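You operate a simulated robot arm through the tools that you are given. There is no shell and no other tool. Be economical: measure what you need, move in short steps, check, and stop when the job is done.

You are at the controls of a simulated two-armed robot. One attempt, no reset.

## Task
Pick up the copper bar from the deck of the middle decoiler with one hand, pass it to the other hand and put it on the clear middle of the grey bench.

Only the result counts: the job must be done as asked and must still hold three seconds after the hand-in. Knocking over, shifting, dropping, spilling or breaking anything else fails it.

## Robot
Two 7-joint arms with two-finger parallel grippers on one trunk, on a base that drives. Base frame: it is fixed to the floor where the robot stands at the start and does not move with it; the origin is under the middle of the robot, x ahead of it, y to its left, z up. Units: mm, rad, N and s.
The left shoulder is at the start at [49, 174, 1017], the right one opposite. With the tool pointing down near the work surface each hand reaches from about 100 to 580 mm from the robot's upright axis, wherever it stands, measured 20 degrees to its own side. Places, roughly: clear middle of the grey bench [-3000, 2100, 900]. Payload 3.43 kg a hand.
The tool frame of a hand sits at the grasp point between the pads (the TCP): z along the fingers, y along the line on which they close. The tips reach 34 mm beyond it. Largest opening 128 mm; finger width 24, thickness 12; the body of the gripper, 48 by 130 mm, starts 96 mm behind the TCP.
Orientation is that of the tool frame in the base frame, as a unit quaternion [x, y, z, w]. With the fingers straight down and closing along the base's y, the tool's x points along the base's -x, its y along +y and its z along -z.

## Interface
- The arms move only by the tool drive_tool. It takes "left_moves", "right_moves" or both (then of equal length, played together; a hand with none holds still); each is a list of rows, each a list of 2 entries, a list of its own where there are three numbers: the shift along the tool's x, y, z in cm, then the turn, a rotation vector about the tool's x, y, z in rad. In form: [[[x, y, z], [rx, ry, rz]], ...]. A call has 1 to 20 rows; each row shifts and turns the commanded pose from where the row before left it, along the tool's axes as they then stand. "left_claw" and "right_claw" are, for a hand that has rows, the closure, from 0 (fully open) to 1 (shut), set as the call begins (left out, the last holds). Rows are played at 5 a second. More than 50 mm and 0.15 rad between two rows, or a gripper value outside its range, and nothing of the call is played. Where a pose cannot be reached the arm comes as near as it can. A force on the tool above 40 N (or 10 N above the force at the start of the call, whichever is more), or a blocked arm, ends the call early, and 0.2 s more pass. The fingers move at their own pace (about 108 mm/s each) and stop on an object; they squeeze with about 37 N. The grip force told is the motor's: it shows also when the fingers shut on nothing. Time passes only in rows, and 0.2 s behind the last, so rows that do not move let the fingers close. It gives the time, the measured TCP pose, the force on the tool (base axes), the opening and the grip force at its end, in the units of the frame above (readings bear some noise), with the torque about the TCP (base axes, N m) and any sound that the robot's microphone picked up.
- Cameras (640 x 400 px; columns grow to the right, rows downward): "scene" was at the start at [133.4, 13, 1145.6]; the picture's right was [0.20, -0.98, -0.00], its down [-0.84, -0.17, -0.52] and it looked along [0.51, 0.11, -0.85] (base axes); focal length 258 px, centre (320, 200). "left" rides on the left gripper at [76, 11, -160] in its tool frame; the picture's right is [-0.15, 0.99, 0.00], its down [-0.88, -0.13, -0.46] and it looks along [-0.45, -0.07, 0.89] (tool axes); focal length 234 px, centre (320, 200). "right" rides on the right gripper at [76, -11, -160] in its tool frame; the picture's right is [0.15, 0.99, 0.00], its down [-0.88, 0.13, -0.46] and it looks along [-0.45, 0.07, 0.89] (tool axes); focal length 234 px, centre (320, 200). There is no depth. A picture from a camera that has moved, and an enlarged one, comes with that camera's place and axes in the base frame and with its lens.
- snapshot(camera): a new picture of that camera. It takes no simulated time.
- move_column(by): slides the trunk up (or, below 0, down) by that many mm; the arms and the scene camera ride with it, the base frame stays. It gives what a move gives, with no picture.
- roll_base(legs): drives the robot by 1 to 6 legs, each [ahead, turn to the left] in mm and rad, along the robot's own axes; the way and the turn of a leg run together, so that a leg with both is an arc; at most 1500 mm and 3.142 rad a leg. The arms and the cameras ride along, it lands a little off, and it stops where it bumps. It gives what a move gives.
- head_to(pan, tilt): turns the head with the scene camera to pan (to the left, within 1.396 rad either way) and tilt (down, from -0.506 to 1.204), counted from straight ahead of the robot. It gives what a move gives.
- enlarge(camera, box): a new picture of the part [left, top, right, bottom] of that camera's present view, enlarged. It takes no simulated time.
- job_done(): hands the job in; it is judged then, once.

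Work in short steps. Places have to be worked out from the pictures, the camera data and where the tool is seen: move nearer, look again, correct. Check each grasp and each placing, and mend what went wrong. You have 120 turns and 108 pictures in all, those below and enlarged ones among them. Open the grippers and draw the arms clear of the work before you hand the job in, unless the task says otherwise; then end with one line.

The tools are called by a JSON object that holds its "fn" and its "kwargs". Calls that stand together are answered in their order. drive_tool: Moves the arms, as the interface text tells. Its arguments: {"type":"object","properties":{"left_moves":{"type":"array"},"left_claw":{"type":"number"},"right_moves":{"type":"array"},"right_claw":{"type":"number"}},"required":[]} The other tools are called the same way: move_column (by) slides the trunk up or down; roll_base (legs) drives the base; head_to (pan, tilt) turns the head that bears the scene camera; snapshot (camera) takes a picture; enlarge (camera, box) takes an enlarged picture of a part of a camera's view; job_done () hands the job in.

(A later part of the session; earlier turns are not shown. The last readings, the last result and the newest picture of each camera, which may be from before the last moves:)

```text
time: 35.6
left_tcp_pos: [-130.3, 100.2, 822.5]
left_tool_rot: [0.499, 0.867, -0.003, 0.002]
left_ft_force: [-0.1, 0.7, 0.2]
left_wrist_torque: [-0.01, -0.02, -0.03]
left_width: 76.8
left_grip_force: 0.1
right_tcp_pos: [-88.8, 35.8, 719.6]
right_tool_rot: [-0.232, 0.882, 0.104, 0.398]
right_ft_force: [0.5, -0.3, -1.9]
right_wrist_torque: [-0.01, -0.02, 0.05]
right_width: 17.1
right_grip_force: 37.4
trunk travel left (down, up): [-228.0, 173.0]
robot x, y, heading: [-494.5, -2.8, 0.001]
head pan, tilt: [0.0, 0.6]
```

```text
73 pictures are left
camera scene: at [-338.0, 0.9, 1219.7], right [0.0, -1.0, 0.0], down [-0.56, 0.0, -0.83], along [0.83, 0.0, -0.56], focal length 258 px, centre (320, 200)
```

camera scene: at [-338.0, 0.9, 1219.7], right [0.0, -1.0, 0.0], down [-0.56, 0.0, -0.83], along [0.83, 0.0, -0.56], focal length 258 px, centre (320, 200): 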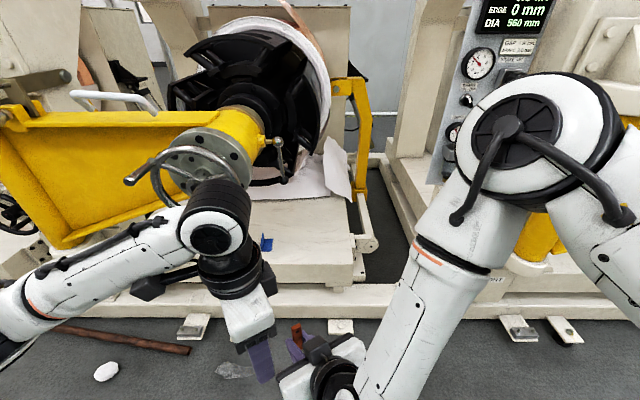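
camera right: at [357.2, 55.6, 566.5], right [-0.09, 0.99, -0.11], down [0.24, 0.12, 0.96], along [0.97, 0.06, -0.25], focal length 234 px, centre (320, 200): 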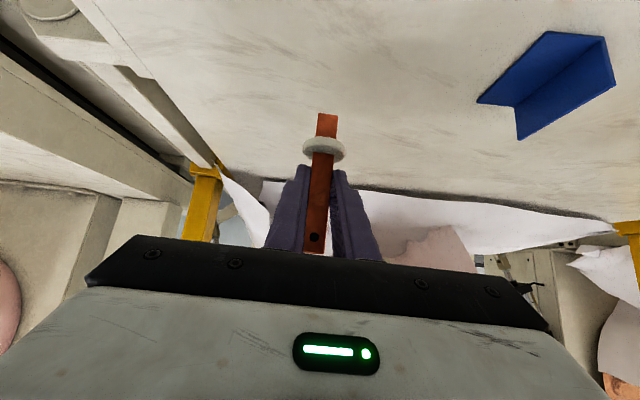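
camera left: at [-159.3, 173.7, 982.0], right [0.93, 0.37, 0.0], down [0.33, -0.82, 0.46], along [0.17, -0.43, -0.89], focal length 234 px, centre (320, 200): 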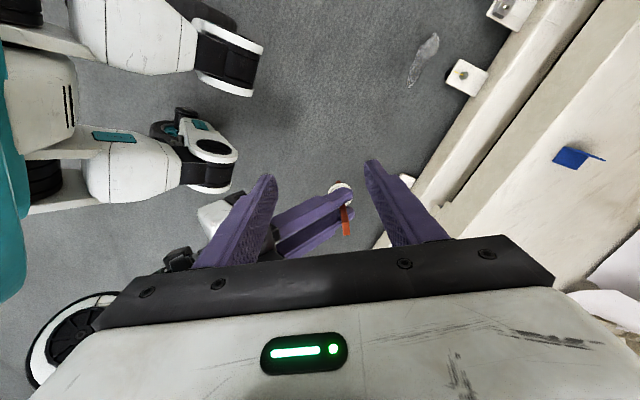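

The left camera and the right-hand kinematics agree on the bar top within ~8 mm. I move the left over it, tips still ~24 mm above, with fingers narrowed to 40 mm.

{"fn": "drive_tool", "kwargs": {"left_moves": [[[-2.7, 0.5, 0], [0, 0, 0]], [[-2.7, 0.5, 0], [0, 0, 0]], [[-2.6, 0.5, 0], [0, 0, 0]], [[0, 0, 0], [0, 0, 0]], [[0, 0, 0], [0, 0, 0]]], "left_claw": 0.69}}

{"fn": "snapshot", "kwargs": {"camera": "left"}}

{"fn": "enlarge", "kwargs": {"camera": "left", "box": [260, 150, 380, 250]}}

{"fn": "enlarge", "kwargs": {"camera": "scene", "box": [220, 260, 380, 400]}}

```text
time: 36.8
left_tcp_pos: [-77.5, 38.3, 823.9]
left_tool_rot: [0.499, 0.867, -0.003, 0.002]
left_ft_force: [0.7, 0.9, -0.3]
left_wrist_torque: [-0.01, -0.02, -0.03]
left_width: 39.8
left_grip_force: 0.0
right_tcp_pos: [-88.5, 36.7, 720.3]
right_tool_rot: [-0.232, 0.881, 0.104, 0.398]
right_ft_force: [0.1, 0.0, -1.7]
right_wrist_torque: [-0.01, 0.01, 0.0]
right_width: 17.4
right_grip_force: 37.2
trunk travel left (down, up): [-228.0, 173.0]
robot x, y, heading: [-495.3, -1.9, 0.005]
head pan, tilt: [0.0, 0.6]
```

```text
72 pictures are left
camera left: at [-105.0, 111.6, 982.3], right [0.93, 0.37, 0.0], down [0.33, -0.82, 0.46], along [0.17, -0.43, -0.89], focal length 234 px, centre (320, 200)
```

left: 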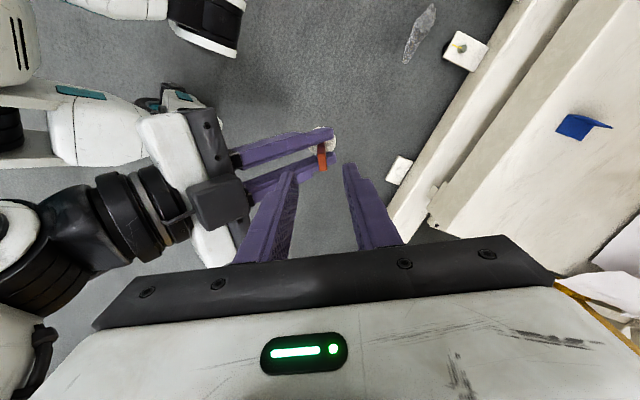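

```text
4.00 times, centred on (320, 200) of left
camera zoom: at [-105.0, 111.6, 982.3], right [0.93, 0.37, 0.0], down [0.33, -0.82, 0.46], along [0.17, -0.43, -0.89], focal length 937 px, centre (320, 200)
```

zoom: 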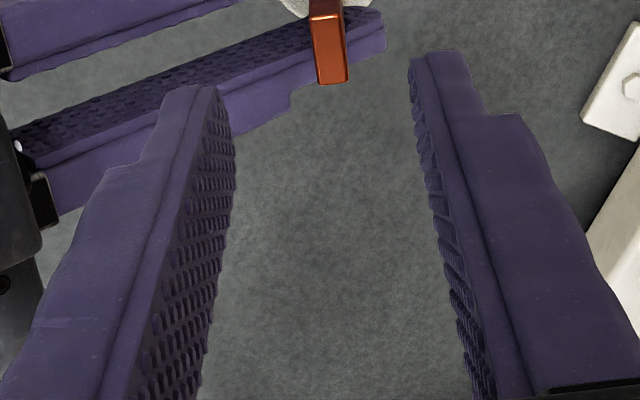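

```text
2.86 times, centred on (300, 330) of scene
camera zoom: at [-338.0, 0.8, 1219.7], right [0.0, -1.0, 0.0], down [-0.56, 0.0, -0.83], along [0.83, 0.0, -0.56], focal length 738 px, centre (377, -171)
```

zoom: 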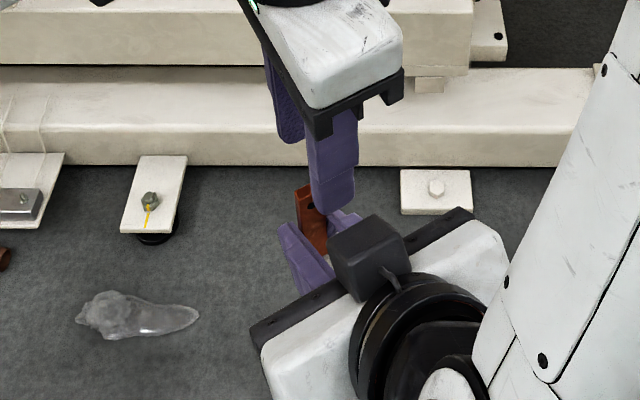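

Zoom shows the bar's 9×18 mm top face aligned with the left fingers but about 4 mm off along the closing line and 5 mm along tool x. I correct, narrow to 26 mm and lower to just at the bar's top.

{"fn": "drive_tool", "kwargs": {"left_moves": [[[0.5, 0.4, 0], [0, 0, 0]], [[0, 0, 1.0], [0, 0, 0]], [[0, 0, 1.0], [0, 0, 0]], [[0, 0, 0], [0, 0, 0]]], "left_claw": 0.797}}

{"fn": "enlarge", "kwargs": {"camera": "left", "box": [260, 130, 380, 230]}}

{"fn": "enlarge", "kwargs": {"camera": "scene", "box": [220, 260, 380, 400]}}

```text
time: 37.8
left_tcp_pos: [-76.7, 45.1, 804.2]
left_tool_rot: [0.498, 0.867, -0.004, 0.002]
left_ft_force: [0.8, -0.1, 0.1]
left_wrist_torque: [-0.03, -0.02, -0.01]
left_width: 26.2
left_grip_force: 0.1
right_tcp_pos: [-87.8, 36.2, 719.4]
right_tool_rot: [-0.231, 0.882, 0.103, 0.398]
right_ft_force: [-0.4, 0.1, -1.5]
right_wrist_torque: [-0.01, -0.01, 0.01]
right_width: 17.2
right_grip_force: 37.0
trunk travel left (down, up): [-228.0, 173.0]
robot x, y, heading: [-494.3, 2.4, 0.006]
head pan, tilt: [0.0, 0.6]
```

```text
4.00 times, centred on (320, 180) of left
camera zoom: at [-104.0, 118.5, 962.1], right [0.93, 0.37, 0.0], down [0.33, -0.82, 0.46], along [0.17, -0.43, -0.89], focal length 937 px, centre (320, 280)
```

zoom: 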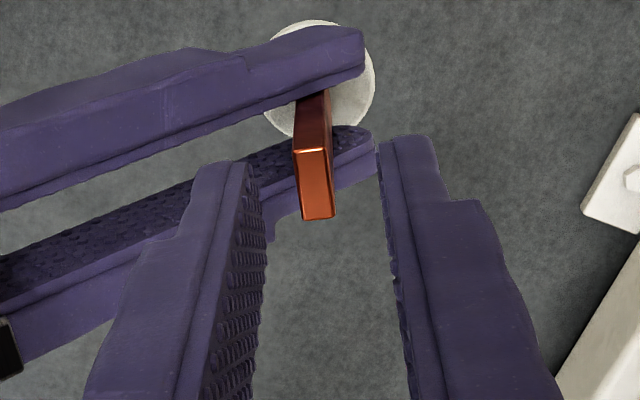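

```text
2.86 times, centred on (300, 330) of scene
camera zoom: at [-338.0, 0.8, 1219.7], right [0.0, -1.0, 0.0], down [-0.57, 0.0, -0.83], along [0.82, 0.0, -0.57], focal length 738 px, centre (377, -171)
```

zoom: 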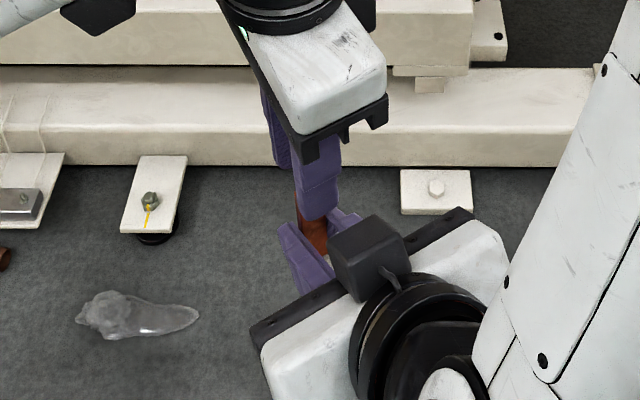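

Aligned: the bar top is centred between the tips. I lower 20 mm in small steps and close the left gripper.

{"fn": "drive_tool", "kwargs": {"left_moves": [[[0, 0, 0.7], [0, 0, 0]], [[0, 0, 0.7], [0, 0, 0]], [[0, 0, 0.6], [0, 0, 0]], [[0, 0, 0], [0, 0, 0]]]}}

{"fn": "enlarge", "kwargs": {"camera": "left", "box": [260, 130, 380, 230]}}

```text
time: 38.8
left_tcp_pos: [-77.2, 47.2, 784.3]
left_tool_rot: [0.499, 0.867, -0.003, 0.003]
left_ft_force: [0.5, -0.2, 0.2]
left_wrist_torque: [0.01, -0.03, 0.04]
left_width: 25.9
left_grip_force: 0.0
right_tcp_pos: [-89.1, 37.0, 719.7]
right_tool_rot: [-0.232, 0.881, 0.104, 0.398]
right_ft_force: [-0.1, 0.3, -1.8]
right_wrist_torque: [-0.04, 0.03, -0.01]
right_width: 17.3
right_grip_force: 37.1
trunk travel left (down, up): [-228.0, 173.0]
robot x, y, heading: [-492.3, -1.9, 0.005]
head pan, tilt: [0.0, 0.6]
```

```text
4.00 times, centred on (320, 180) of left
camera zoom: at [-105.2, 118.6, 942.4], right [0.93, 0.37, 0.0], down [0.33, -0.82, 0.46], along [0.17, -0.43, -0.89], focal length 937 px, centre (320, 280)
```

zoom: 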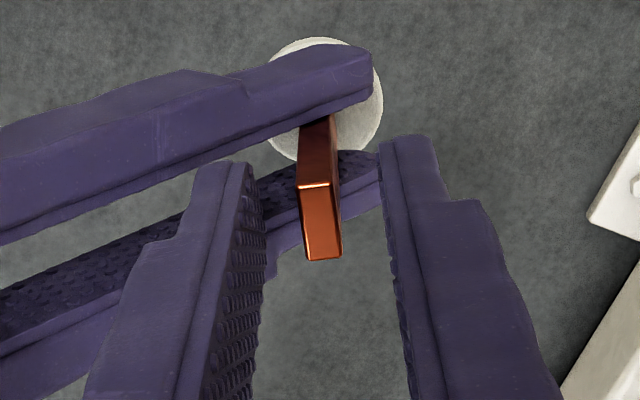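

Clear, with ~14 mm of bar between the pads. Close the left gripper.

{"fn": "drive_tool", "kwargs": {"left_moves": [[[0, 0.1, 0], [0, 0, 0]], [[0, 0, 0], [0, 0, 0]], [[0, 0, 0], [0, 0, 0]], [[0, 0, 0], [0, 0, 0]]], "left_claw": 1}}

{"fn": "enlarge", "kwargs": {"camera": "left", "box": [260, 130, 380, 230]}}

{"fn": "enlarge", "kwargs": {"camera": "scene", "box": [220, 260, 380, 400]}}

```text
time: 39.8
left_tcp_pos: [-77.4, 45.5, 784.2]
left_tool_rot: [0.501, 0.866, -0.004, 0.002]
left_ft_force: [-11.1, -6.2, 5.7]
left_wrist_torque: [-0.11, 0.28, -0.12]
left_width: 7.4
left_grip_force: 37.2
right_tcp_pos: [-88.3, 36.4, 720.4]
right_tool_rot: [-0.232, 0.881, 0.105, 0.399]
right_ft_force: [10.7, 6.1, -8.3]
right_wrist_torque: [-0.3, 0.5, 0.12]
right_width: 17.6
right_grip_force: 36.8
trunk travel left (down, up): [-228.0, 173.0]
robot x, y, heading: [-495.8, -2.3, 0.007]
head pan, tilt: [0.0, 0.6]
```

```text
4.00 times, centred on (320, 180) of left
camera zoom: at [-104.5, 118.8, 942.5], right [0.93, 0.37, 0.0], down [0.33, -0.82, 0.46], along [0.17, -0.43, -0.89], focal length 937 px, centre (320, 280)
```

zoom: 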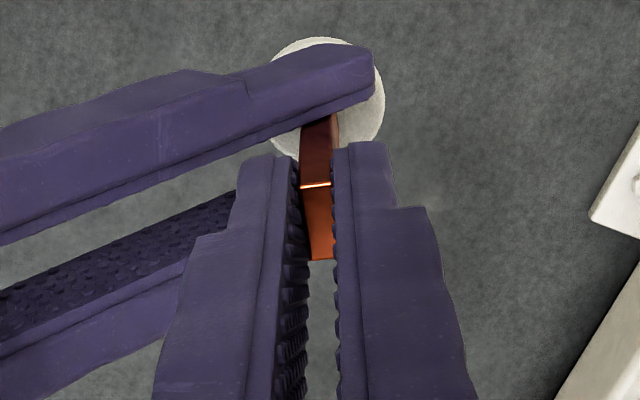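

```text
2.86 times, centred on (300, 330) of scene
camera zoom: at [-338.0, 0.8, 1219.7], right [0.0, -1.0, 0.0], down [-0.57, 0.0, -0.83], along [0.82, 0.0, -0.57], focal length 738 px, centre (377, -171)
```

zoom: 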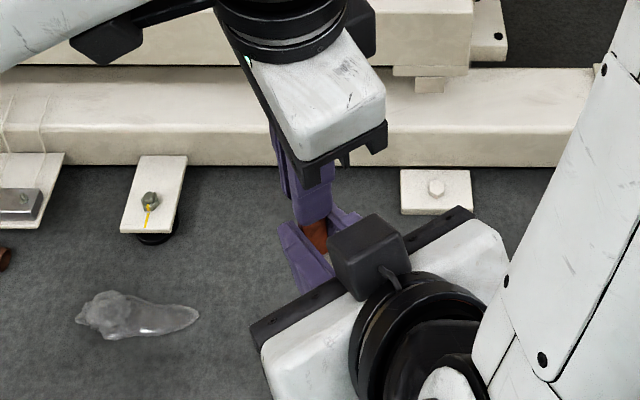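

Both hands hold the bar (left width 7.4 mm, firm). I open the right and draw it back along its fingers.

{"fn": "drive_tool", "kwargs": {"right_moves": [[[0, 0, 0], [0, 0, 0]], [[0, 0, 0], [0, 0, 0]], [[0, 0, 0], [0, 0, 0]], [[0, 0, 0], [0, 0, 0]]], "right_claw": 0}}

{"fn": "snapshot", "kwargs": {"camera": "left"}}

```text
time: 40.8
left_tcp_pos: [-75.6, 47.0, 782.9]
left_tool_rot: [0.498, 0.867, -0.003, 0.002]
left_ft_force: [-0.8, 0.9, -0.8]
left_wrist_torque: [0.01, 0.02, 0.01]
left_width: 7.4
left_grip_force: 37.3
right_tcp_pos: [-87.2, 36.5, 721.5]
right_tool_rot: [-0.232, 0.882, 0.104, 0.398]
right_ft_force: [0.3, -0.6, 0.3]
right_wrist_torque: [-0.01, 0.0, 0.04]
right_width: 127.9
right_grip_force: 0.1
trunk travel left (down, up): [-228.0, 173.0]
robot x, y, heading: [-493.8, -1.8, 0.003]
head pan, tilt: [0.0, 0.6]
```

```text
64 pictures are left
camera left: at [-104.1, 119.3, 942.4], right [0.93, 0.37, 0.0], down [0.33, -0.82, 0.46], along [0.17, -0.43, -0.89], focal length 234 px, centre (320, 200)
```

left: 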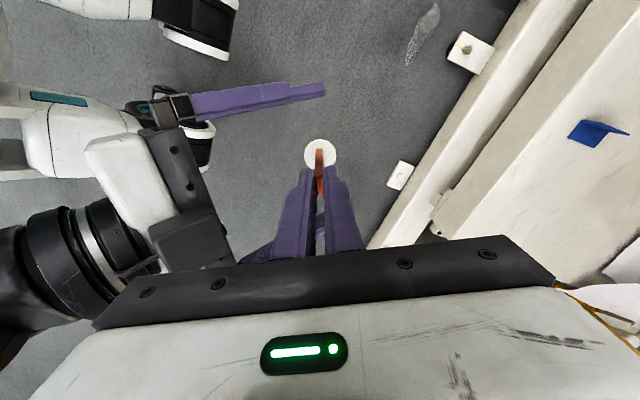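

The left alone holds the bar. I raise the left hand 160 mm straight up, out of the open right fingers.

{"fn": "drive_tool", "kwargs": {"left_moves": [[[0, 0, -4], [0, 0, 0]], [[0, 0, -4], [0, 0, 0]], [[0, 0, -4], [0, 0, 0]], [[0, 0, -4], [0, 0, 0]], [[0, 0, 0], [0, 0, 0]]]}}

{"fn": "snapshot", "kwargs": {"camera": "scene"}}

```text
time: 42.0
left_tcp_pos: [-74.1, 46.2, 943.4]
left_tool_rot: [0.498, 0.867, -0.003, 0.001]
left_ft_force: [0.0, 0.2, -1.1]
left_wrist_torque: [0.0, -0.02, 0.02]
left_width: 7.2
left_grip_force: 36.8
right_tcp_pos: [-88.3, 37.7, 719.9]
right_tool_rot: [-0.231, 0.882, 0.104, 0.398]
right_ft_force: [-1.2, 0.0, -1.0]
right_wrist_torque: [0.02, 0.01, 0.0]
right_width: 128.1
right_grip_force: 0.0
trunk travel left (down, up): [-228.0, 173.0]
robot x, y, heading: [-491.7, -3.1, 0.002]
head pan, tilt: [0.0, 0.6]
```

```text
63 pictures are left
camera scene: at [-338.0, 0.8, 1219.7], right [0.0, -1.0, 0.0], down [-0.57, 0.0, -0.82], along [0.82, 0.0, -0.57], focal length 258 px, centre (320, 200)
```

scene: 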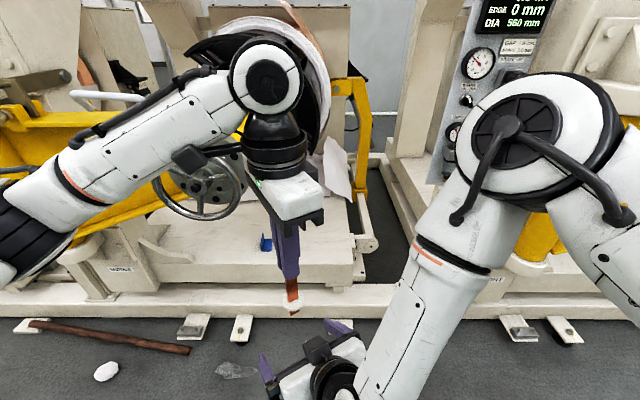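

The bar is cleanly in the left hand. I move the right hand aside, raise the trunk 170 mm for travel, and back off 300 mm further before turning.

{"fn": "drive_tool", "kwargs": {"right_moves": [[[0, -4, 0], [0, 0, 0]], [[0, -4, 0], [0, 0, 0]], [[0, -4, 0], [0, 0, 0]], [[0, 0, 0], [0, 0, 0]]]}}

{"fn": "move_column", "kwargs": {"by": 170}}

{"fn": "roll_base", "kwargs": {"legs": [[-300, 0], [0, 1.2]]}}

{"fn": "head_to", "kwargs": {"pan": 0.9, "tilt": 0.3}}

{"fn": "snapshot", "kwargs": {"camera": "scene"}}

```text
time: 43.0
left_tcp_pos: [-74.6, 46.4, 943.0]
left_tool_rot: [0.498, 0.867, -0.003, 0.001]
left_ft_force: [-0.3, -0.5, -1.5]
left_wrist_torque: [0.03, 0.06, -0.01]
left_width: 7.0
left_grip_force: 37.0
right_tcp_pos: [-47.1, 14.6, 756.9]
right_tool_rot: [-0.233, 0.881, 0.107, 0.398]
right_ft_force: [0.2, 0.0, -1.2]
right_wrist_torque: [-0.01, -0.01, 0.01]
right_width: 127.8
right_grip_force: 0.0
right hand out of reach, approached as far as the arm can: row 1, 2, 3
trunk travel left (down, up): [-228.0, 173.0]
robot x, y, heading: [-494.2, -2.2, 0.002]
head pan, tilt: [0.0, 0.6]
```

```text
time: 45.0
left_tcp_pos: [-74.9, 46.4, 1113.6]
left_tool_rot: [0.499, 0.867, -0.003, 0.002]
left_ft_force: [-0.7, -0.7, -1.5]
left_wrist_torque: [0.0, -0.01, -0.03]
left_width: 7.2
left_grip_force: 37.2
right_tcp_pos: [-47.5, 15.2, 926.0]
right_tool_rot: [-0.233, 0.88, 0.108, 0.4]
right_ft_force: [0.3, 0.8, 0.5]
right_wrist_torque: [0.01, 0.02, 0.02]
right_width: 127.9
right_grip_force: 0.0
trunk travel left (down, up): [-398.0, 3.0]
robot x, y, heading: [-494.4, -0.3, 0.006]
head pan, tilt: [0.0, 0.6]
```

```text
time: 49.9
left_tcp_pos: [-676.8, 404.3, 1113.1]
left_tool_rot: [-0.069, 0.998, -0.001, 0.003]
left_ft_force: [-0.1, 1.2, -1.2]
left_wrist_torque: [0.03, -0.04, 0.01]
left_width: 7.5
left_grip_force: 36.9
right_tcp_pos: [-638.5, 416.3, 926.3]
right_tool_rot: [0.684, -0.601, -0.312, -0.272]
right_ft_force: [-0.7, 0.4, 0.4]
right_wrist_torque: [-0.01, 0.01, 0.02]
right_width: 128.1
right_grip_force: 0.0
trunk travel left (down, up): [-398.0, 3.0]
robot x, y, heading: [-794.4, -1.5, 1.187]
head pan, tilt: [0.0, 0.6]
```

```text
time: 51.1
left_tcp_pos: [-677.1, 403.5, 1112.8]
left_tool_rot: [-0.07, 0.998, -0.002, 0.004]
left_ft_force: [0.4, 0.2, -1.7]
left_wrist_torque: [-0.02, -0.03, 0.02]
left_width: 7.2
left_grip_force: 37.0
right_tcp_pos: [-638.4, 417.6, 926.6]
right_tool_rot: [0.684, -0.601, -0.311, -0.271]
right_ft_force: [-0.6, -0.1, -0.7]
right_wrist_torque: [0.0, 0.01, -0.02]
right_width: 127.8
right_grip_force: 0.1
trunk travel left (down, up): [-398.0, 3.0]
robot x, y, heading: [-793.2, 2.7, 1.189]
head pan, tilt: [0.901, 0.3]
```

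```text
62 pictures are left
camera scene: at [-813.1, 145.1, 1417.2], right [0.87, 0.49, 0.0], down [0.15, -0.26, -0.96], along [-0.47, 0.83, -0.3], focal length 258 px, centre (320, 200)
```

scene: 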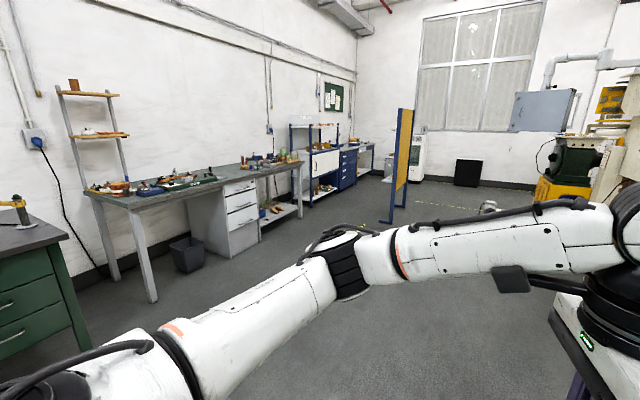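

The grey bench is seen ahead-left with its front edge around x≈-2550 and clear middle near y≈2100. I turn and drive most of the way across open floor.

{"fn": "roll_base", "kwargs": {"legs": [[0, 0.988], [1200, 0], [900, 0], [0, 0.96]]}}

{"fn": "head_to", "kwargs": {"pan": 0, "tilt": 0.5}}

{"fn": "snapshot", "kwargs": {"camera": "scene"}}

```text
time: 66.6
left_tcp_pos: [-2373.0, 1732.4, 1113.5]
left_tool_rot: [0.861, -0.509, -0.002, -0.003]
left_ft_force: [-0.2, 0.2, -2.1]
left_wrist_torque: [-0.02, 0.0, -0.02]
left_width: 7.4
left_grip_force: 37.0
right_tcp_pos: [-2399.4, 1764.2, 926.2]
right_tool_rot: [0.883, 0.222, -0.4, 0.102]
right_ft_force: [-0.6, 0.0, -1.0]
right_wrist_torque: [0.0, -0.03, -0.01]
right_width: 128.1
right_grip_force: 0.1
trunk travel left (down, up): [-398.0, 3.0]
robot x, y, heading: [-1956.3, 1768.5, 3.12]
head pan, tilt: [0.901, 0.3]
```

```text
time: 67.8
left_tcp_pos: [-2373.1, 1731.9, 1114.0]
left_tool_rot: [0.86, -0.509, -0.002, -0.003]
left_ft_force: [-0.5, 0.4, -1.5]
left_wrist_torque: [-0.01, -0.01, 0.03]
left_width: 7.2
left_grip_force: 37.0
right_tcp_pos: [-2398.4, 1763.8, 926.5]
right_tool_rot: [0.883, 0.222, -0.4, 0.103]
right_ft_force: [-0.1, 0.1, -0.7]
right_wrist_torque: [-0.01, 0.0, -0.03]
right_width: 127.9
right_grip_force: 0.1
trunk travel left (down, up): [-398.0, 3.0]
robot x, y, heading: [-1950.4, 1771.8, 3.119]
head pan, tilt: [0.0, 0.499]
```

```text
61 pictures are left
camera scene: at [-2116.5, 1776.4, 1398.8], right [0.02, 1.0, 0.0], down [0.48, -0.01, -0.88], along [-0.88, 0.02, -0.48], focal length 258 px, centre (320, 200)
```

scene: 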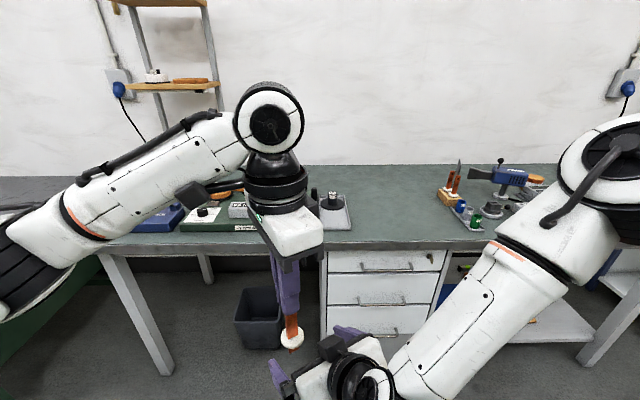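

The bench's clear middle is near (-2950, 2080), front edge x≈-2744. Before approaching, I lower and tuck the right hand to its own side, vertical, away from the bar.

{"fn": "drive_tool", "kwargs": {"right_moves": [[[2.8, 0, 2.5], [0, 0, 0]], [[2.8, 0, 2.5], [0, 0, 0]], [[2.8, 0, 2.5], [0, 0, 0]], [[2.8, 0, 2.5], [0, 0, 0]], [[0, 0, 0], [0.0982, 0, 0.0864]], [[0, 0, 0], [0.0982, 0, 0.0864]], [[0, 0, 0], [0.0982, 0, 0.0864]], [[0, 0, 0], [0.0982, 0, 0.0864]], [[0, -4, 0], [0, 0, 0]], [[0, -4, 0], [0, 0, 0]], [[0, -4, 0], [0, 0, 0]], [[0, -4, 0], [0, 0, 0]], [[0, -4, 0], [0, 0, 0]], [[0, 0, 0], [0, 0.14, 0]], [[0, 0, 0], [0, 0.14, 0]], [[0, 0, 0], [0, 0.14, 0]], [[0, 0, 0], [0, 0.14, 0]], [[0, 0, 0], [0, 0.14, 0]], [[0, 0, 0], [0, 0.148, 0]], [[0, 0, 0], [0, 0, 0]]]}}

{"fn": "snapshot", "kwargs": {"camera": "scene"}}

```text
time: 72.0
left_tcp_pos: [-2373.7, 1733.3, 1113.3]
left_tool_rot: [0.861, -0.509, -0.002, -0.003]
left_ft_force: [0.3, 0.8, -1.8]
left_wrist_torque: [-0.01, -0.02, 0.0]
left_width: 7.4
left_grip_force: 37.4
right_tcp_pos: [-2397.6, 1959.7, 924.7]
right_tool_rot: [1.0, -0.014, 0.0, 0.003]
right_ft_force: [0.2, 0.4, -0.1]
right_wrist_torque: [0.02, 0.02, 0.01]
right_width: 128.1
right_grip_force: 0.0
right hand out of reach, approached as far as the arm can: row 1, 2, 3, 4, 13
trunk travel left (down, up): [-398.0, 3.0]
robot x, y, heading: [-1950.9, 1772.1, 3.126]
head pan, tilt: [0.0, 0.499]
```

```text
60 pictures are left
camera scene: at [-2116.2, 1776.4, 1398.9], right [0.02, 1.0, 0.0], down [0.48, -0.01, -0.88], along [-0.88, 0.02, -0.48], focal length 258 px, centre (320, 200)
```

scene: 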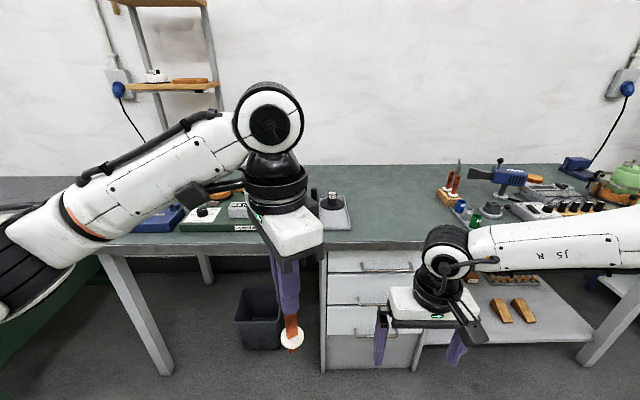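

Right hand is vertical at its own side. I raise and pull it in so it stays clear of the bench items.

{"fn": "drive_tool", "kwargs": {"right_moves": [[[0, -1, -4], [0, 0, 0]], [[0, -1, -4], [0, 0, 0]], [[0, -1, -4], [0, 0, 0]], [[0, -1, -4], [0, 0, 0]], [[4, -1, 0], [0, 0, 0]], [[4, -1, 0], [0, 0, 0]], [[4, -1, 0], [0, 0, 0]], [[4, 0, 0], [0, 0, 0]], [[0, 0, 0], [0, 0, 0]]], "right_claw": 0.6}}

{"fn": "head_to", "kwargs": {"pan": -0.15, "tilt": 0.5}}

{"fn": "snapshot", "kwargs": {"camera": "scene"}}

```text
time: 74.0
left_tcp_pos: [-2374.4, 1733.4, 1113.7]
left_tool_rot: [0.86, -0.51, -0.002, -0.003]
left_ft_force: [-0.1, -0.3, -2.1]
left_wrist_torque: [0.01, 0.0, -0.01]
left_width: 7.2
left_grip_force: 37.0
right_tcp_pos: [-2237.7, 2028.3, 1081.9]
right_tool_rot: [1.0, -0.014, -0.001, 0.001]
right_ft_force: [0.7, -0.1, 0.6]
right_wrist_torque: [-0.01, -0.01, -0.01]
right_width: 51.2
right_grip_force: 0.0
trunk travel left (down, up): [-398.0, 3.0]
robot x, y, heading: [-1951.9, 1771.4, 3.117]
head pan, tilt: [0.0, 0.499]
```

```text
time: 74.7
left_tcp_pos: [-2373.1, 1732.2, 1115.3]
left_tool_rot: [0.861, -0.509, -0.002, -0.003]
left_ft_force: [0.0, -0.7, -0.9]
left_wrist_torque: [-0.02, -0.02, -0.02]
left_width: 7.5
left_grip_force: 37.1
right_tcp_pos: [-2237.7, 2027.3, 1082.6]
right_tool_rot: [1.0, -0.014, -0.001, 0.002]
right_ft_force: [-0.3, -0.5, 0.3]
right_wrist_torque: [0.01, 0.0, -0.02]
right_width: 51.5
right_grip_force: 0.1
trunk travel left (down, up): [-398.0, 3.0]
robot x, y, heading: [-1948.0, 1772.1, 3.118]
head pan, tilt: [-0.15, 0.499]
```

```text
59 pictures are left
camera scene: at [-2115.3, 1790.0, 1398.8], right [0.17, 0.99, 0.0], down [0.47, -0.08, -0.88], along [-0.87, 0.15, -0.48], focal length 258 px, centre (320, 200)
```

scene: 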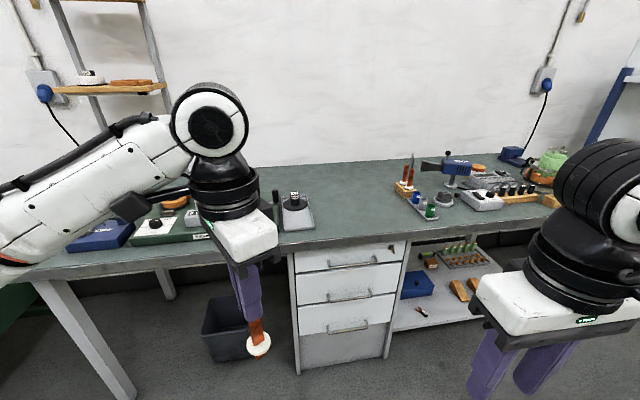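

The clear zone spans y≈1900–2300 between the scale and the rack. I drive diagonally to about (-2400, 2200) and square up to the bench.

{"fn": "roll_base", "kwargs": {"legs": [[0, -0.737], [610, 0], [0, 0.76]]}}

{"fn": "snapshot", "kwargs": {"camera": "scene"}}

{"fn": "snapshot", "kwargs": {"camera": "left"}}

```text
time: 82.1
left_tcp_pos: [-2804.6, 2137.7, 1112.0]
left_tool_rot: [0.867, -0.498, -0.002, -0.003]
left_ft_force: [-0.5, -0.5, -1.3]
left_wrist_torque: [-0.01, 0.0, 0.0]
left_width: 7.6
left_grip_force: 36.7
right_tcp_pos: [-2677.0, 2434.5, 1083.2]
right_tool_rot: [1.0, -0.001, -0.001, 0.002]
right_ft_force: [0.6, -0.4, 0.3]
right_wrist_torque: [0.01, 0.0, 0.01]
right_width: 51.0
right_grip_force: 0.1
trunk travel left (down, up): [-398.0, 3.0]
robot x, y, heading: [-2386.7, 2184.9, -3.138]
head pan, tilt: [-0.15, 0.499]
```

```text
58 pictures are left
camera scene: at [-2548.4, 2200.9, 1398.8], right [0.14, 0.99, 0.0], down [0.47, -0.07, -0.88], along [-0.87, 0.13, -0.48], focal length 258 px, centre (320, 200)
```

scene: 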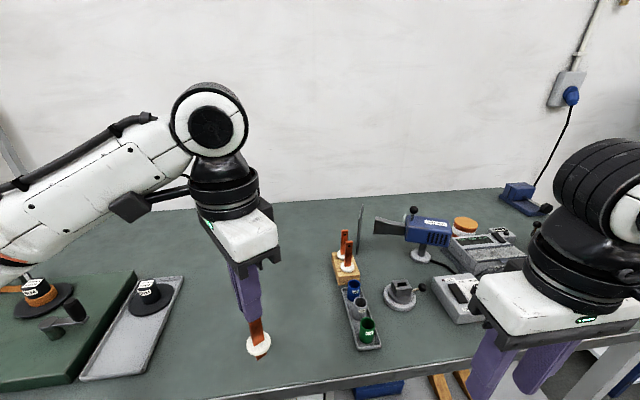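

```text
57 pictures are left
camera left: at [-2775.9, 2065.7, 1272.5], right [-0.93, -0.37, 0.0], down [-0.33, 0.82, 0.46], along [-0.17, 0.43, -0.89], focal length 234 px, centre (320, 200)
```

left: 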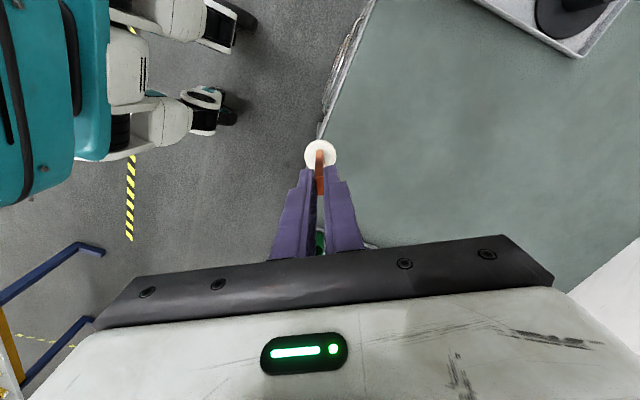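

Clear patch confirmed (y≈1920–2310). I roll 60 mm nearer, then extend the left hand so the bar is above about (-2950, 2110).

{"fn": "roll_base", "kwargs": {"legs": [[60, 0]]}}

```text
time: 83.1
left_tcp_pos: [-2866.3, 2137.4, 1112.3]
left_tool_rot: [0.867, -0.498, -0.003, -0.003]
left_ft_force: [-0.5, -0.6, -2.0]
left_wrist_torque: [-0.02, -0.05, 0.02]
left_width: 7.1
left_grip_force: 36.7
right_tcp_pos: [-2737.7, 2435.2, 1081.2]
right_tool_rot: [1.0, -0.002, 0.0, 0.002]
right_ft_force: [-0.4, -0.4, -0.3]
right_wrist_torque: [0.01, -0.05, 0.0]
right_width: 51.3
right_grip_force: 0.0
trunk travel left (down, up): [-398.0, 3.0]
robot x, y, heading: [-2448.1, 2183.3, -3.131]
head pan, tilt: [-0.15, 0.499]
```

Now extend the left hand 90 mm ahead, then lower to leave ~15 mm under the bar.

{"fn": "drive_tool", "kwargs": {"left_moves": [[[-0.73, 3.05, 0], [0, 0, 0]], [[-0.73, 3.05, 0], [0, 0, 0]], [[-0.73, 3.05, 0], [0, 0, 0]], [[0, 0, 2.5], [0, 0, 0]], [[0, 0, 2], [0, 0, 0]], [[0, 0, 0], [0, 0, 0]]]}}

{"fn": "snapshot", "kwargs": {"camera": "scene"}}

{"fn": "snapshot", "kwargs": {"camera": "left"}}

```text
time: 84.5
left_tcp_pos: [-2956.2, 2111.3, 1067.7]
left_tool_rot: [0.867, -0.498, -0.003, -0.003]
left_ft_force: [0.2, -0.2, -1.8]
left_wrist_torque: [-0.03, -0.01, 0.0]
left_width: 7.2
left_grip_force: 36.5
right_tcp_pos: [-2735.9, 2436.1, 1081.7]
right_tool_rot: [1.0, -0.001, 0.0, 0.002]
right_ft_force: [0.3, -0.6, -0.2]
right_wrist_torque: [0.0, 0.0, -0.05]
right_width: 51.5
right_grip_force: 0.0
trunk travel left (down, up): [-398.0, 3.0]
robot x, y, heading: [-2442.8, 2183.3, -3.137]
head pan, tilt: [-0.15, 0.499]
```

```text
56 pictures are left
camera scene: at [-2608.0, 2201.2, 1398.8], right [0.15, 0.99, 0.0], down [0.47, -0.07, -0.88], along [-0.87, 0.13, -0.48], focal length 258 px, centre (320, 200)
```

scene: 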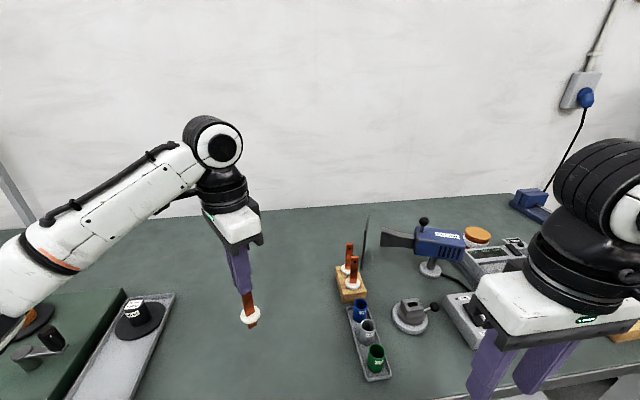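

```text
55 pictures are left
camera left: at [-2927.0, 2039.5, 1226.8], right [-0.93, -0.37, 0.0], down [-0.33, 0.82, 0.46], along [-0.17, 0.43, -0.89], focal length 234 px, centre (320, 200)
```

left: 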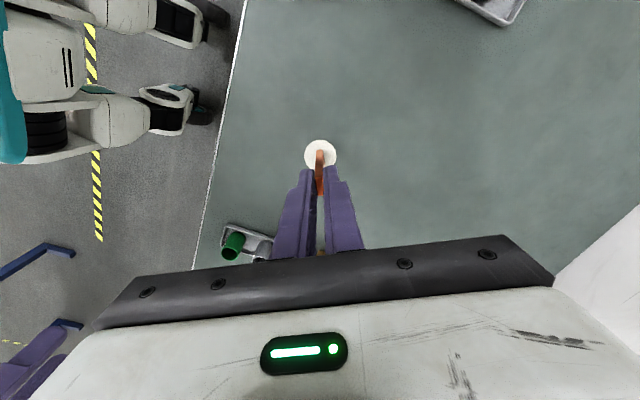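

Bar hangs over the clear patch, upright. I lower 20 mm, then will feel for the surface in small steps.

{"fn": "drive_tool", "kwargs": {"left_moves": [[[0, 0, 1], [0, 0, 0]], [[0, 0, 1], [0, 0, 0]], [[0, 0, 0], [0, 0, 0]]]}}

{"fn": "enlarge", "kwargs": {"camera": "scene", "box": [190, 260, 310, 350]}}

```text
time: 85.3
left_tcp_pos: [-2954.7, 2111.3, 1047.9]
left_tool_rot: [0.867, -0.499, -0.002, -0.002]
left_ft_force: [0.1, 0.2, -1.2]
left_wrist_torque: [0.02, 0.0, 0.01]
left_width: 7.3
left_grip_force: 36.9
right_tcp_pos: [-2736.7, 2434.8, 1081.9]
right_tool_rot: [1.0, -0.002, 0.0, 0.002]
right_ft_force: [-0.9, -0.6, 1.1]
right_wrist_torque: [0.0, -0.01, -0.01]
right_width: 51.0
right_grip_force: 0.1
trunk travel left (down, up): [-398.0, 3.0]
robot x, y, heading: [-2447.1, 2187.9, -3.139]
head pan, tilt: [-0.15, 0.499]
```

```text
4.44 times, centred on (250, 305) of scene
camera zoom: at [-2608.0, 2201.2, 1398.8], right [0.15, 0.99, 0.0], down [0.47, -0.07, -0.88], along [-0.87, 0.13, -0.48], focal length 1149 px, centre (631, -267)
```

zoom: 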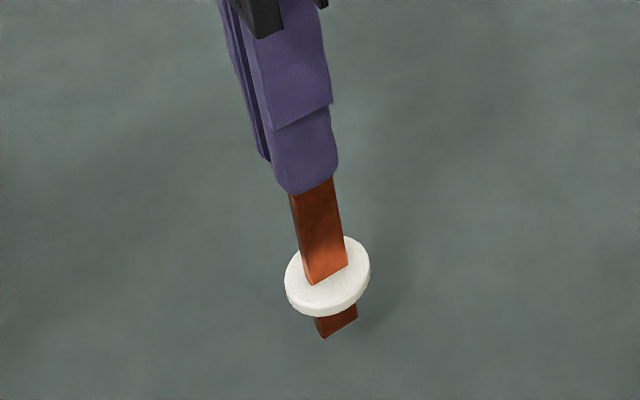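

Still in the air. I step down 2 mm at a time.

{"fn": "drive_tool", "kwargs": {"left_moves": [[[0, 0, 0.2], [0, 0, 0]], [[0, 0, 0.2], [0, 0, 0]], [[0, 0, 0], [0, 0, 0]]]}}

{"fn": "enlarge", "kwargs": {"camera": "scene", "box": [190, 260, 310, 350]}}

```text
time: 86.1
left_tcp_pos: [-2955.2, 2111.8, 1044.4]
left_tool_rot: [0.867, -0.498, -0.002, -0.003]
left_ft_force: [0.4, -0.4, -1.7]
left_wrist_torque: [-0.01, 0.0, -0.01]
left_width: 7.4
left_grip_force: 36.9
right_tcp_pos: [-2736.6, 2435.1, 1081.8]
right_tool_rot: [1.0, -0.001, -0.001, 0.002]
right_ft_force: [0.6, 1.1, -0.4]
right_wrist_torque: [0.0, 0.01, 0.0]
right_width: 51.3
right_grip_force: 0.0
trunk travel left (down, up): [-398.0, 3.0]
robot x, y, heading: [-2443.4, 2187.2, -3.132]
head pan, tilt: [-0.15, 0.499]
```

```text
4.44 times, centred on (250, 305) of scene
camera zoom: at [-2608.1, 2201.1, 1398.8], right [0.15, 0.99, 0.0], down [0.47, -0.07, -0.88], along [-0.87, 0.13, -0.48], focal length 1149 px, centre (631, -267)
```

zoom: 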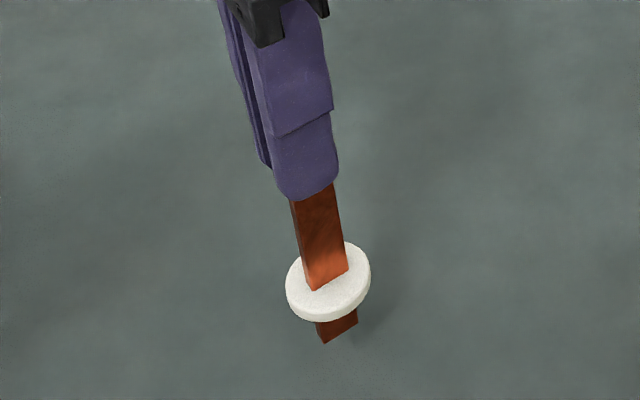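

Still no contact force; continue down in 1.5 mm steps.

{"fn": "drive_tool", "kwargs": {"left_moves": [[[0, 0, 0.15], [0, 0, 0]], [[0, 0, 0.15], [0, 0, 0]], [[0, 0, 0], [0, 0, 0]]]}}

{"fn": "drive_tool", "kwargs": {"left_moves": [[[0, 0, 0.1], [0, 0, 0]], [[0, 0, 0.1], [0, 0, 0]], [[0, 0, 0], [0, 0, 0]]]}}

```text
time: 86.9
left_tcp_pos: [-2955.4, 2111.7, 1040.7]
left_tool_rot: [0.867, -0.498, -0.003, -0.003]
left_ft_force: [0.0, -0.6, -1.2]
left_wrist_torque: [0.02, -0.02, -0.02]
left_width: 7.4
left_grip_force: 37.0
right_tcp_pos: [-2736.1, 2436.5, 1082.8]
right_tool_rot: [1.0, -0.001, -0.001, 0.001]
right_ft_force: [-0.7, -0.2, 1.1]
right_wrist_torque: [-0.02, 0.0, 0.02]
right_width: 51.2
right_grip_force: 0.0
trunk travel left (down, up): [-398.0, 3.0]
robot x, y, heading: [-2443.7, 2183.0, -3.139]
head pan, tilt: [-0.15, 0.499]
```

```text
time: 87.7
left_tcp_pos: [-2953.9, 2112.1, 1040.3]
left_tool_rot: [0.867, -0.499, -0.002, -0.002]
left_ft_force: [0.1, 0.6, -1.4]
left_wrist_torque: [0.01, 0.05, 0.0]
left_width: 7.4
left_grip_force: 36.5
right_tcp_pos: [-2736.1, 2436.1, 1081.9]
right_tool_rot: [1.0, -0.002, 0.0, 0.002]
right_ft_force: [-0.6, 0.1, -0.8]
right_wrist_torque: [0.02, -0.05, 0.02]
right_width: 51.3
right_grip_force: 0.0
trunk travel left (down, up): [-398.0, 3.0]
robot x, y, heading: [-2447.4, 2187.8, -3.136]
head pan, tilt: [-0.15, 0.499]
```

No contact yet; down a bit more.

{"fn": "drive_tool", "kwargs": {"left_moves": [[[0, 0, 0.1], [0, 0, 0]], [[0, 0, 0.1], [0, 0, 0]], [[0, 0, 0.1], [0, 0, 0]], [[0, 0, 0], [0, 0, 0]]]}}

{"fn": "enlarge", "kwargs": {"camera": "scene", "box": [190, 260, 310, 350]}}

```text
time: 88.7
left_tcp_pos: [-2955.2, 2110.7, 1037.4]
left_tool_rot: [0.867, -0.498, -0.002, -0.004]
left_ft_force: [-0.6, -0.2, -2.4]
left_wrist_torque: [-0.02, 0.04, -0.01]
left_width: 7.4
left_grip_force: 37.4
right_tcp_pos: [-2736.3, 2436.3, 1083.0]
right_tool_rot: [1.0, -0.002, -0.001, 0.001]
right_ft_force: [-0.2, -0.3, -0.5]
right_wrist_torque: [0.01, -0.01, 0.0]
right_width: 51.2
right_grip_force: 0.1
trunk travel left (down, up): [-398.0, 3.0]
robot x, y, heading: [-2446.1, 2185.7, -3.134]
head pan, tilt: [-0.15, 0.499]
```

```text
4.44 times, centred on (250, 305) of scene
camera zoom: at [-2608.1, 2201.1, 1398.8], right [0.15, 0.99, 0.0], down [0.47, -0.07, -0.88], along [-0.87, 0.13, -0.48], focal length 1149 px, centre (631, -267)
```

zoom: 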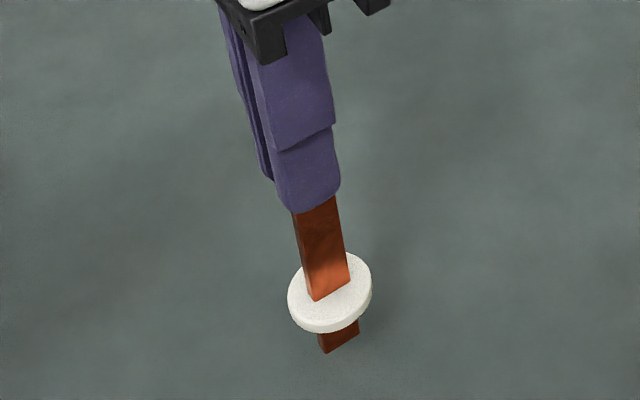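

Still free; keep lowering gently.

{"fn": "drive_tool", "kwargs": {"left_moves": [[[0, 0, 0.1], [0, 0, 0]], [[0, 0, 0.1], [0, 0, 0]], [[0, 0, 0.1], [0, 0, 0]], [[0, 0, 0], [0, 0, 0]]]}}

{"fn": "drive_tool", "kwargs": {"left_moves": [[[0, 0, 0.1], [0, 0, 0]], [[0, 0, 0.1], [0, 0, 0]], [[0, 0, 0], [0, 0, 0]]]}}

{"fn": "enlarge", "kwargs": {"camera": "scene", "box": [190, 260, 310, 350]}}

```text
time: 89.7
left_tcp_pos: [-2953.8, 2111.4, 1033.8]
left_tool_rot: [0.867, -0.498, -0.003, -0.003]
left_ft_force: [-0.6, 0.2, -1.1]
left_wrist_torque: [0.04, -0.03, -0.02]
left_width: 7.5
left_grip_force: 36.4
right_tcp_pos: [-2735.8, 2435.0, 1082.1]
right_tool_rot: [1.0, -0.002, -0.001, 0.001]
right_ft_force: [-0.5, -0.6, 0.0]
right_wrist_torque: [0.04, -0.04, 0.03]
right_width: 51.3
right_grip_force: 0.0
trunk travel left (down, up): [-398.0, 3.0]
robot x, y, heading: [-2447.8, 2186.8, -3.134]
head pan, tilt: [-0.15, 0.499]
```

```text
time: 90.5
left_tcp_pos: [-2955.2, 2111.1, 1032.0]
left_tool_rot: [0.867, -0.499, -0.003, -0.004]
left_ft_force: [-0.1, -0.3, -1.3]
left_wrist_torque: [0.03, -0.02, 0.0]
left_width: 7.3
left_grip_force: 37.2
right_tcp_pos: [-2735.6, 2435.1, 1082.6]
right_tool_rot: [1.0, -0.002, -0.001, 0.002]
right_ft_force: [0.2, 0.5, 0.2]
right_wrist_torque: [0.01, 0.01, -0.02]
right_width: 50.9
right_grip_force: 0.1
trunk travel left (down, up): [-398.0, 3.0]
robot x, y, heading: [-2445.2, 2186.0, -3.137]
head pan, tilt: [-0.15, 0.499]
```

```text
4.44 times, centred on (250, 305) of scene
camera zoom: at [-2608.1, 2201.1, 1398.8], right [0.15, 0.99, 0.0], down [0.47, -0.07, -0.88], along [-0.87, 0.13, -0.48], focal length 1149 px, centre (631, -267)
```

zoom: 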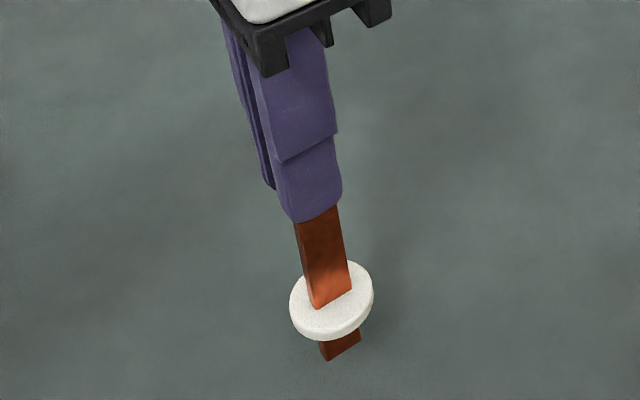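

Bottom now estimated near z≈895; continue in 1 mm steps.

{"fn": "drive_tool", "kwargs": {"left_moves": [[[0, 0, 0.1], [0, 0, 0]], [[0, 0, 0.1], [0, 0, 0]], [[0, 0, 0.1], [0, 0, 0]], [[0, 0, 0], [0, 0, 0]]]}}

{"fn": "drive_tool", "kwargs": {"left_moves": [[[0, 0, 0.1], [0, 0, 0]], [[0, 0, 0.1], [0, 0, 0]], [[0, 0, 0], [0, 0, 0]]]}}

{"fn": "enlarge", "kwargs": {"camera": "scene", "box": [190, 260, 310, 350]}}

```text
time: 91.5
left_tcp_pos: [-2954.1, 2110.8, 1028.0]
left_tool_rot: [0.867, -0.498, -0.002, -0.003]
left_ft_force: [0.1, 0.5, -1.2]
left_wrist_torque: [-0.01, 0.0, 0.01]
left_width: 7.5
left_grip_force: 36.7
right_tcp_pos: [-2735.9, 2436.3, 1081.5]
right_tool_rot: [1.0, -0.002, -0.001, 0.002]
right_ft_force: [0.4, 0.2, -0.2]
right_wrist_torque: [-0.01, 0.01, 0.03]
right_width: 51.1
right_grip_force: 0.1
trunk travel left (down, up): [-398.0, 3.0]
robot x, y, heading: [-2447.1, 2183.9, -3.137]
head pan, tilt: [-0.15, 0.499]
```

```text
time: 92.3
left_tcp_pos: [-2954.5, 2111.4, 1025.8]
left_tool_rot: [0.867, -0.498, -0.003, -0.003]
left_ft_force: [-0.3, -0.2, -1.9]
left_wrist_torque: [-0.03, 0.01, -0.02]
left_width: 7.5
left_grip_force: 36.7
right_tcp_pos: [-2736.4, 2434.4, 1082.8]
right_tool_rot: [1.0, -0.002, -0.001, 0.001]
right_ft_force: [0.4, -1.1, 0.6]
right_wrist_torque: [0.0, -0.01, -0.04]
right_width: 50.7
right_grip_force: 0.0
trunk travel left (down, up): [-398.0, 3.0]
robot x, y, heading: [-2445.9, 2182.4, -3.14]
head pan, tilt: [-0.15, 0.499]
```

```text
4.44 times, centred on (250, 305) of scene
camera zoom: at [-2608.1, 2201.2, 1398.8], right [0.15, 0.99, 0.0], down [0.47, -0.07, -0.88], along [-0.87, 0.13, -0.48], focal length 1149 px, centre (631, -267)
```

zoom: 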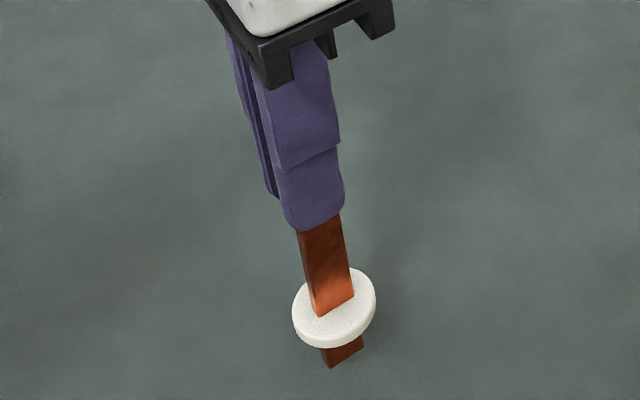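

Still free air. I continue, a little more per call.

{"fn": "drive_tool", "kwargs": {"left_moves": [[[0, 0, 0.1], [0, 0, 0]], [[0, 0, 0.1], [0, 0, 0]], [[0, 0, 0.1], [0, 0, 0]], [[0, 0, 0.1], [0, 0, 0]], [[0, 0, 0], [0, 0, 0]]]}}

{"fn": "drive_tool", "kwargs": {"left_moves": [[[0, 0, 0.1], [0, 0, 0]], [[0, 0, 0.1], [0, 0, 0]], [[0, 0, 0.1], [0, 0, 0]], [[0, 0, 0], [0, 0, 0]]]}}

{"fn": "enlarge", "kwargs": {"camera": "scene", "box": [190, 260, 310, 350]}}

```text
time: 93.5
left_tcp_pos: [-2954.5, 2113.0, 1022.3]
left_tool_rot: [0.867, -0.499, -0.003, -0.003]
left_ft_force: [0.6, -0.2, -0.9]
left_wrist_torque: [0.0, 0.0, -0.03]
left_width: 7.2
left_grip_force: 36.9
right_tcp_pos: [-2737.3, 2434.5, 1082.9]
right_tool_rot: [1.0, -0.002, -0.001, 0.002]
right_ft_force: [-0.2, 0.1, 1.2]
right_wrist_torque: [-0.03, -0.01, -0.01]
right_width: 51.3
right_grip_force: 0.0
trunk travel left (down, up): [-398.0, 3.0]
robot x, y, heading: [-2443.9, 2186.6, -3.142]
head pan, tilt: [-0.15, 0.499]
```

```text
time: 94.5
left_tcp_pos: [-2954.2, 2110.9, 1019.7]
left_tool_rot: [0.867, -0.499, -0.002, -0.002]
left_ft_force: [-0.1, -0.1, -1.3]
left_wrist_torque: [0.01, 0.02, 0.02]
left_width: 7.4
left_grip_force: 36.6
right_tcp_pos: [-2736.6, 2435.6, 1082.3]
right_tool_rot: [1.0, -0.001, -0.001, 0.001]
right_ft_force: [1.4, 0.4, 0.1]
right_wrist_torque: [-0.01, -0.01, -0.01]
right_width: 51.1
right_grip_force: 0.0
trunk travel left (down, up): [-398.0, 3.0]
robot x, y, heading: [-2448.1, 2189.4, -3.135]
head pan, tilt: [-0.15, 0.499]
```

```text
4.44 times, centred on (250, 305) of scene
camera zoom: at [-2608.1, 2201.2, 1398.8], right [0.15, 0.99, 0.0], down [0.47, -0.07, -0.88], along [-0.87, 0.13, -0.48], focal length 1149 px, centre (631, -267)
```

zoom: 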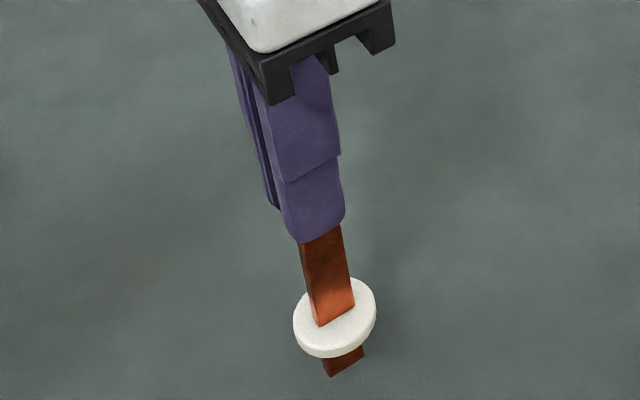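

Rough triangulation of the tray suggests the top is at ~880–890, so contact is close. Continue carefully.

{"fn": "drive_tool", "kwargs": {"left_moves": [[[0, 0, 0.1], [0, 0, 0]], [[0, 0, 0.1], [0, 0, 0]], [[0, 0, 0.1], [0, 0, 0]], [[0, 0, 0], [0, 0, 0]]]}}

{"fn": "drive_tool", "kwargs": {"left_moves": [[[0, 0, 0.1], [0, 0, 0]], [[0, 0, 0.1], [0, 0, 0]], [[0, 0, 0.1], [0, 0, 0]], [[0, 0, 0], [0, 0, 0]]]}}

{"fn": "enlarge", "kwargs": {"camera": "scene", "box": [190, 260, 310, 350]}}

```text
time: 95.5
left_tcp_pos: [-2955.9, 2111.3, 1016.3]
left_tool_rot: [0.867, -0.498, -0.002, -0.003]
left_ft_force: [-0.2, -0.2, -1.5]
left_wrist_torque: [0.04, -0.02, 0.0]
left_width: 7.2
left_grip_force: 37.1
right_tcp_pos: [-2735.9, 2434.9, 1082.4]
right_tool_rot: [1.0, -0.001, 0.0, 0.002]
right_ft_force: [0.4, 0.6, -0.5]
right_wrist_torque: [-0.02, -0.01, -0.01]
right_width: 51.5
right_grip_force: 0.0
trunk travel left (down, up): [-398.0, 3.0]
robot x, y, heading: [-2445.0, 2184.9, -3.135]
head pan, tilt: [-0.15, 0.499]
```

```text
time: 96.5
left_tcp_pos: [-2955.0, 2111.0, 1014.2]
left_tool_rot: [0.867, -0.498, -0.003, -0.003]
left_ft_force: [0.1, 0.7, -1.2]
left_wrist_torque: [0.01, -0.02, 0.02]
left_width: 7.1
left_grip_force: 37.1
right_tcp_pos: [-2736.6, 2436.2, 1082.3]
right_tool_rot: [1.0, -0.002, -0.001, 0.002]
right_ft_force: [0.9, 0.3, -0.2]
right_wrist_torque: [0.03, 0.03, -0.01]
right_width: 51.1
right_grip_force: 0.1
trunk travel left (down, up): [-398.0, 3.0]
robot x, y, heading: [-2444.6, 2190.0, -3.141]
head pan, tilt: [-0.15, 0.499]
```

```text
4.44 times, centred on (250, 305) of scene
camera zoom: at [-2608.1, 2201.1, 1398.8], right [0.15, 0.99, 0.0], down [0.47, -0.07, -0.88], along [-0.87, 0.13, -0.48], focal length 1149 px, centre (631, -267)
```

zoom: 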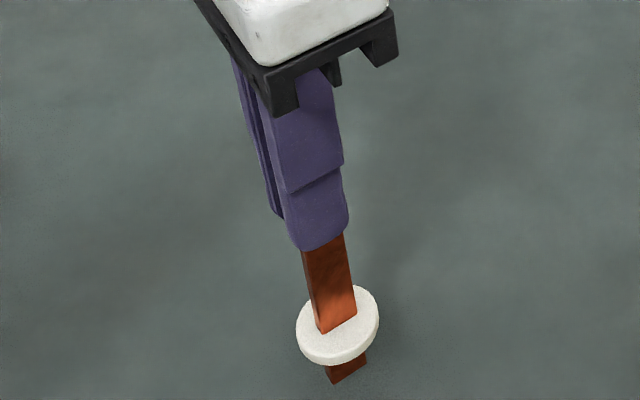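

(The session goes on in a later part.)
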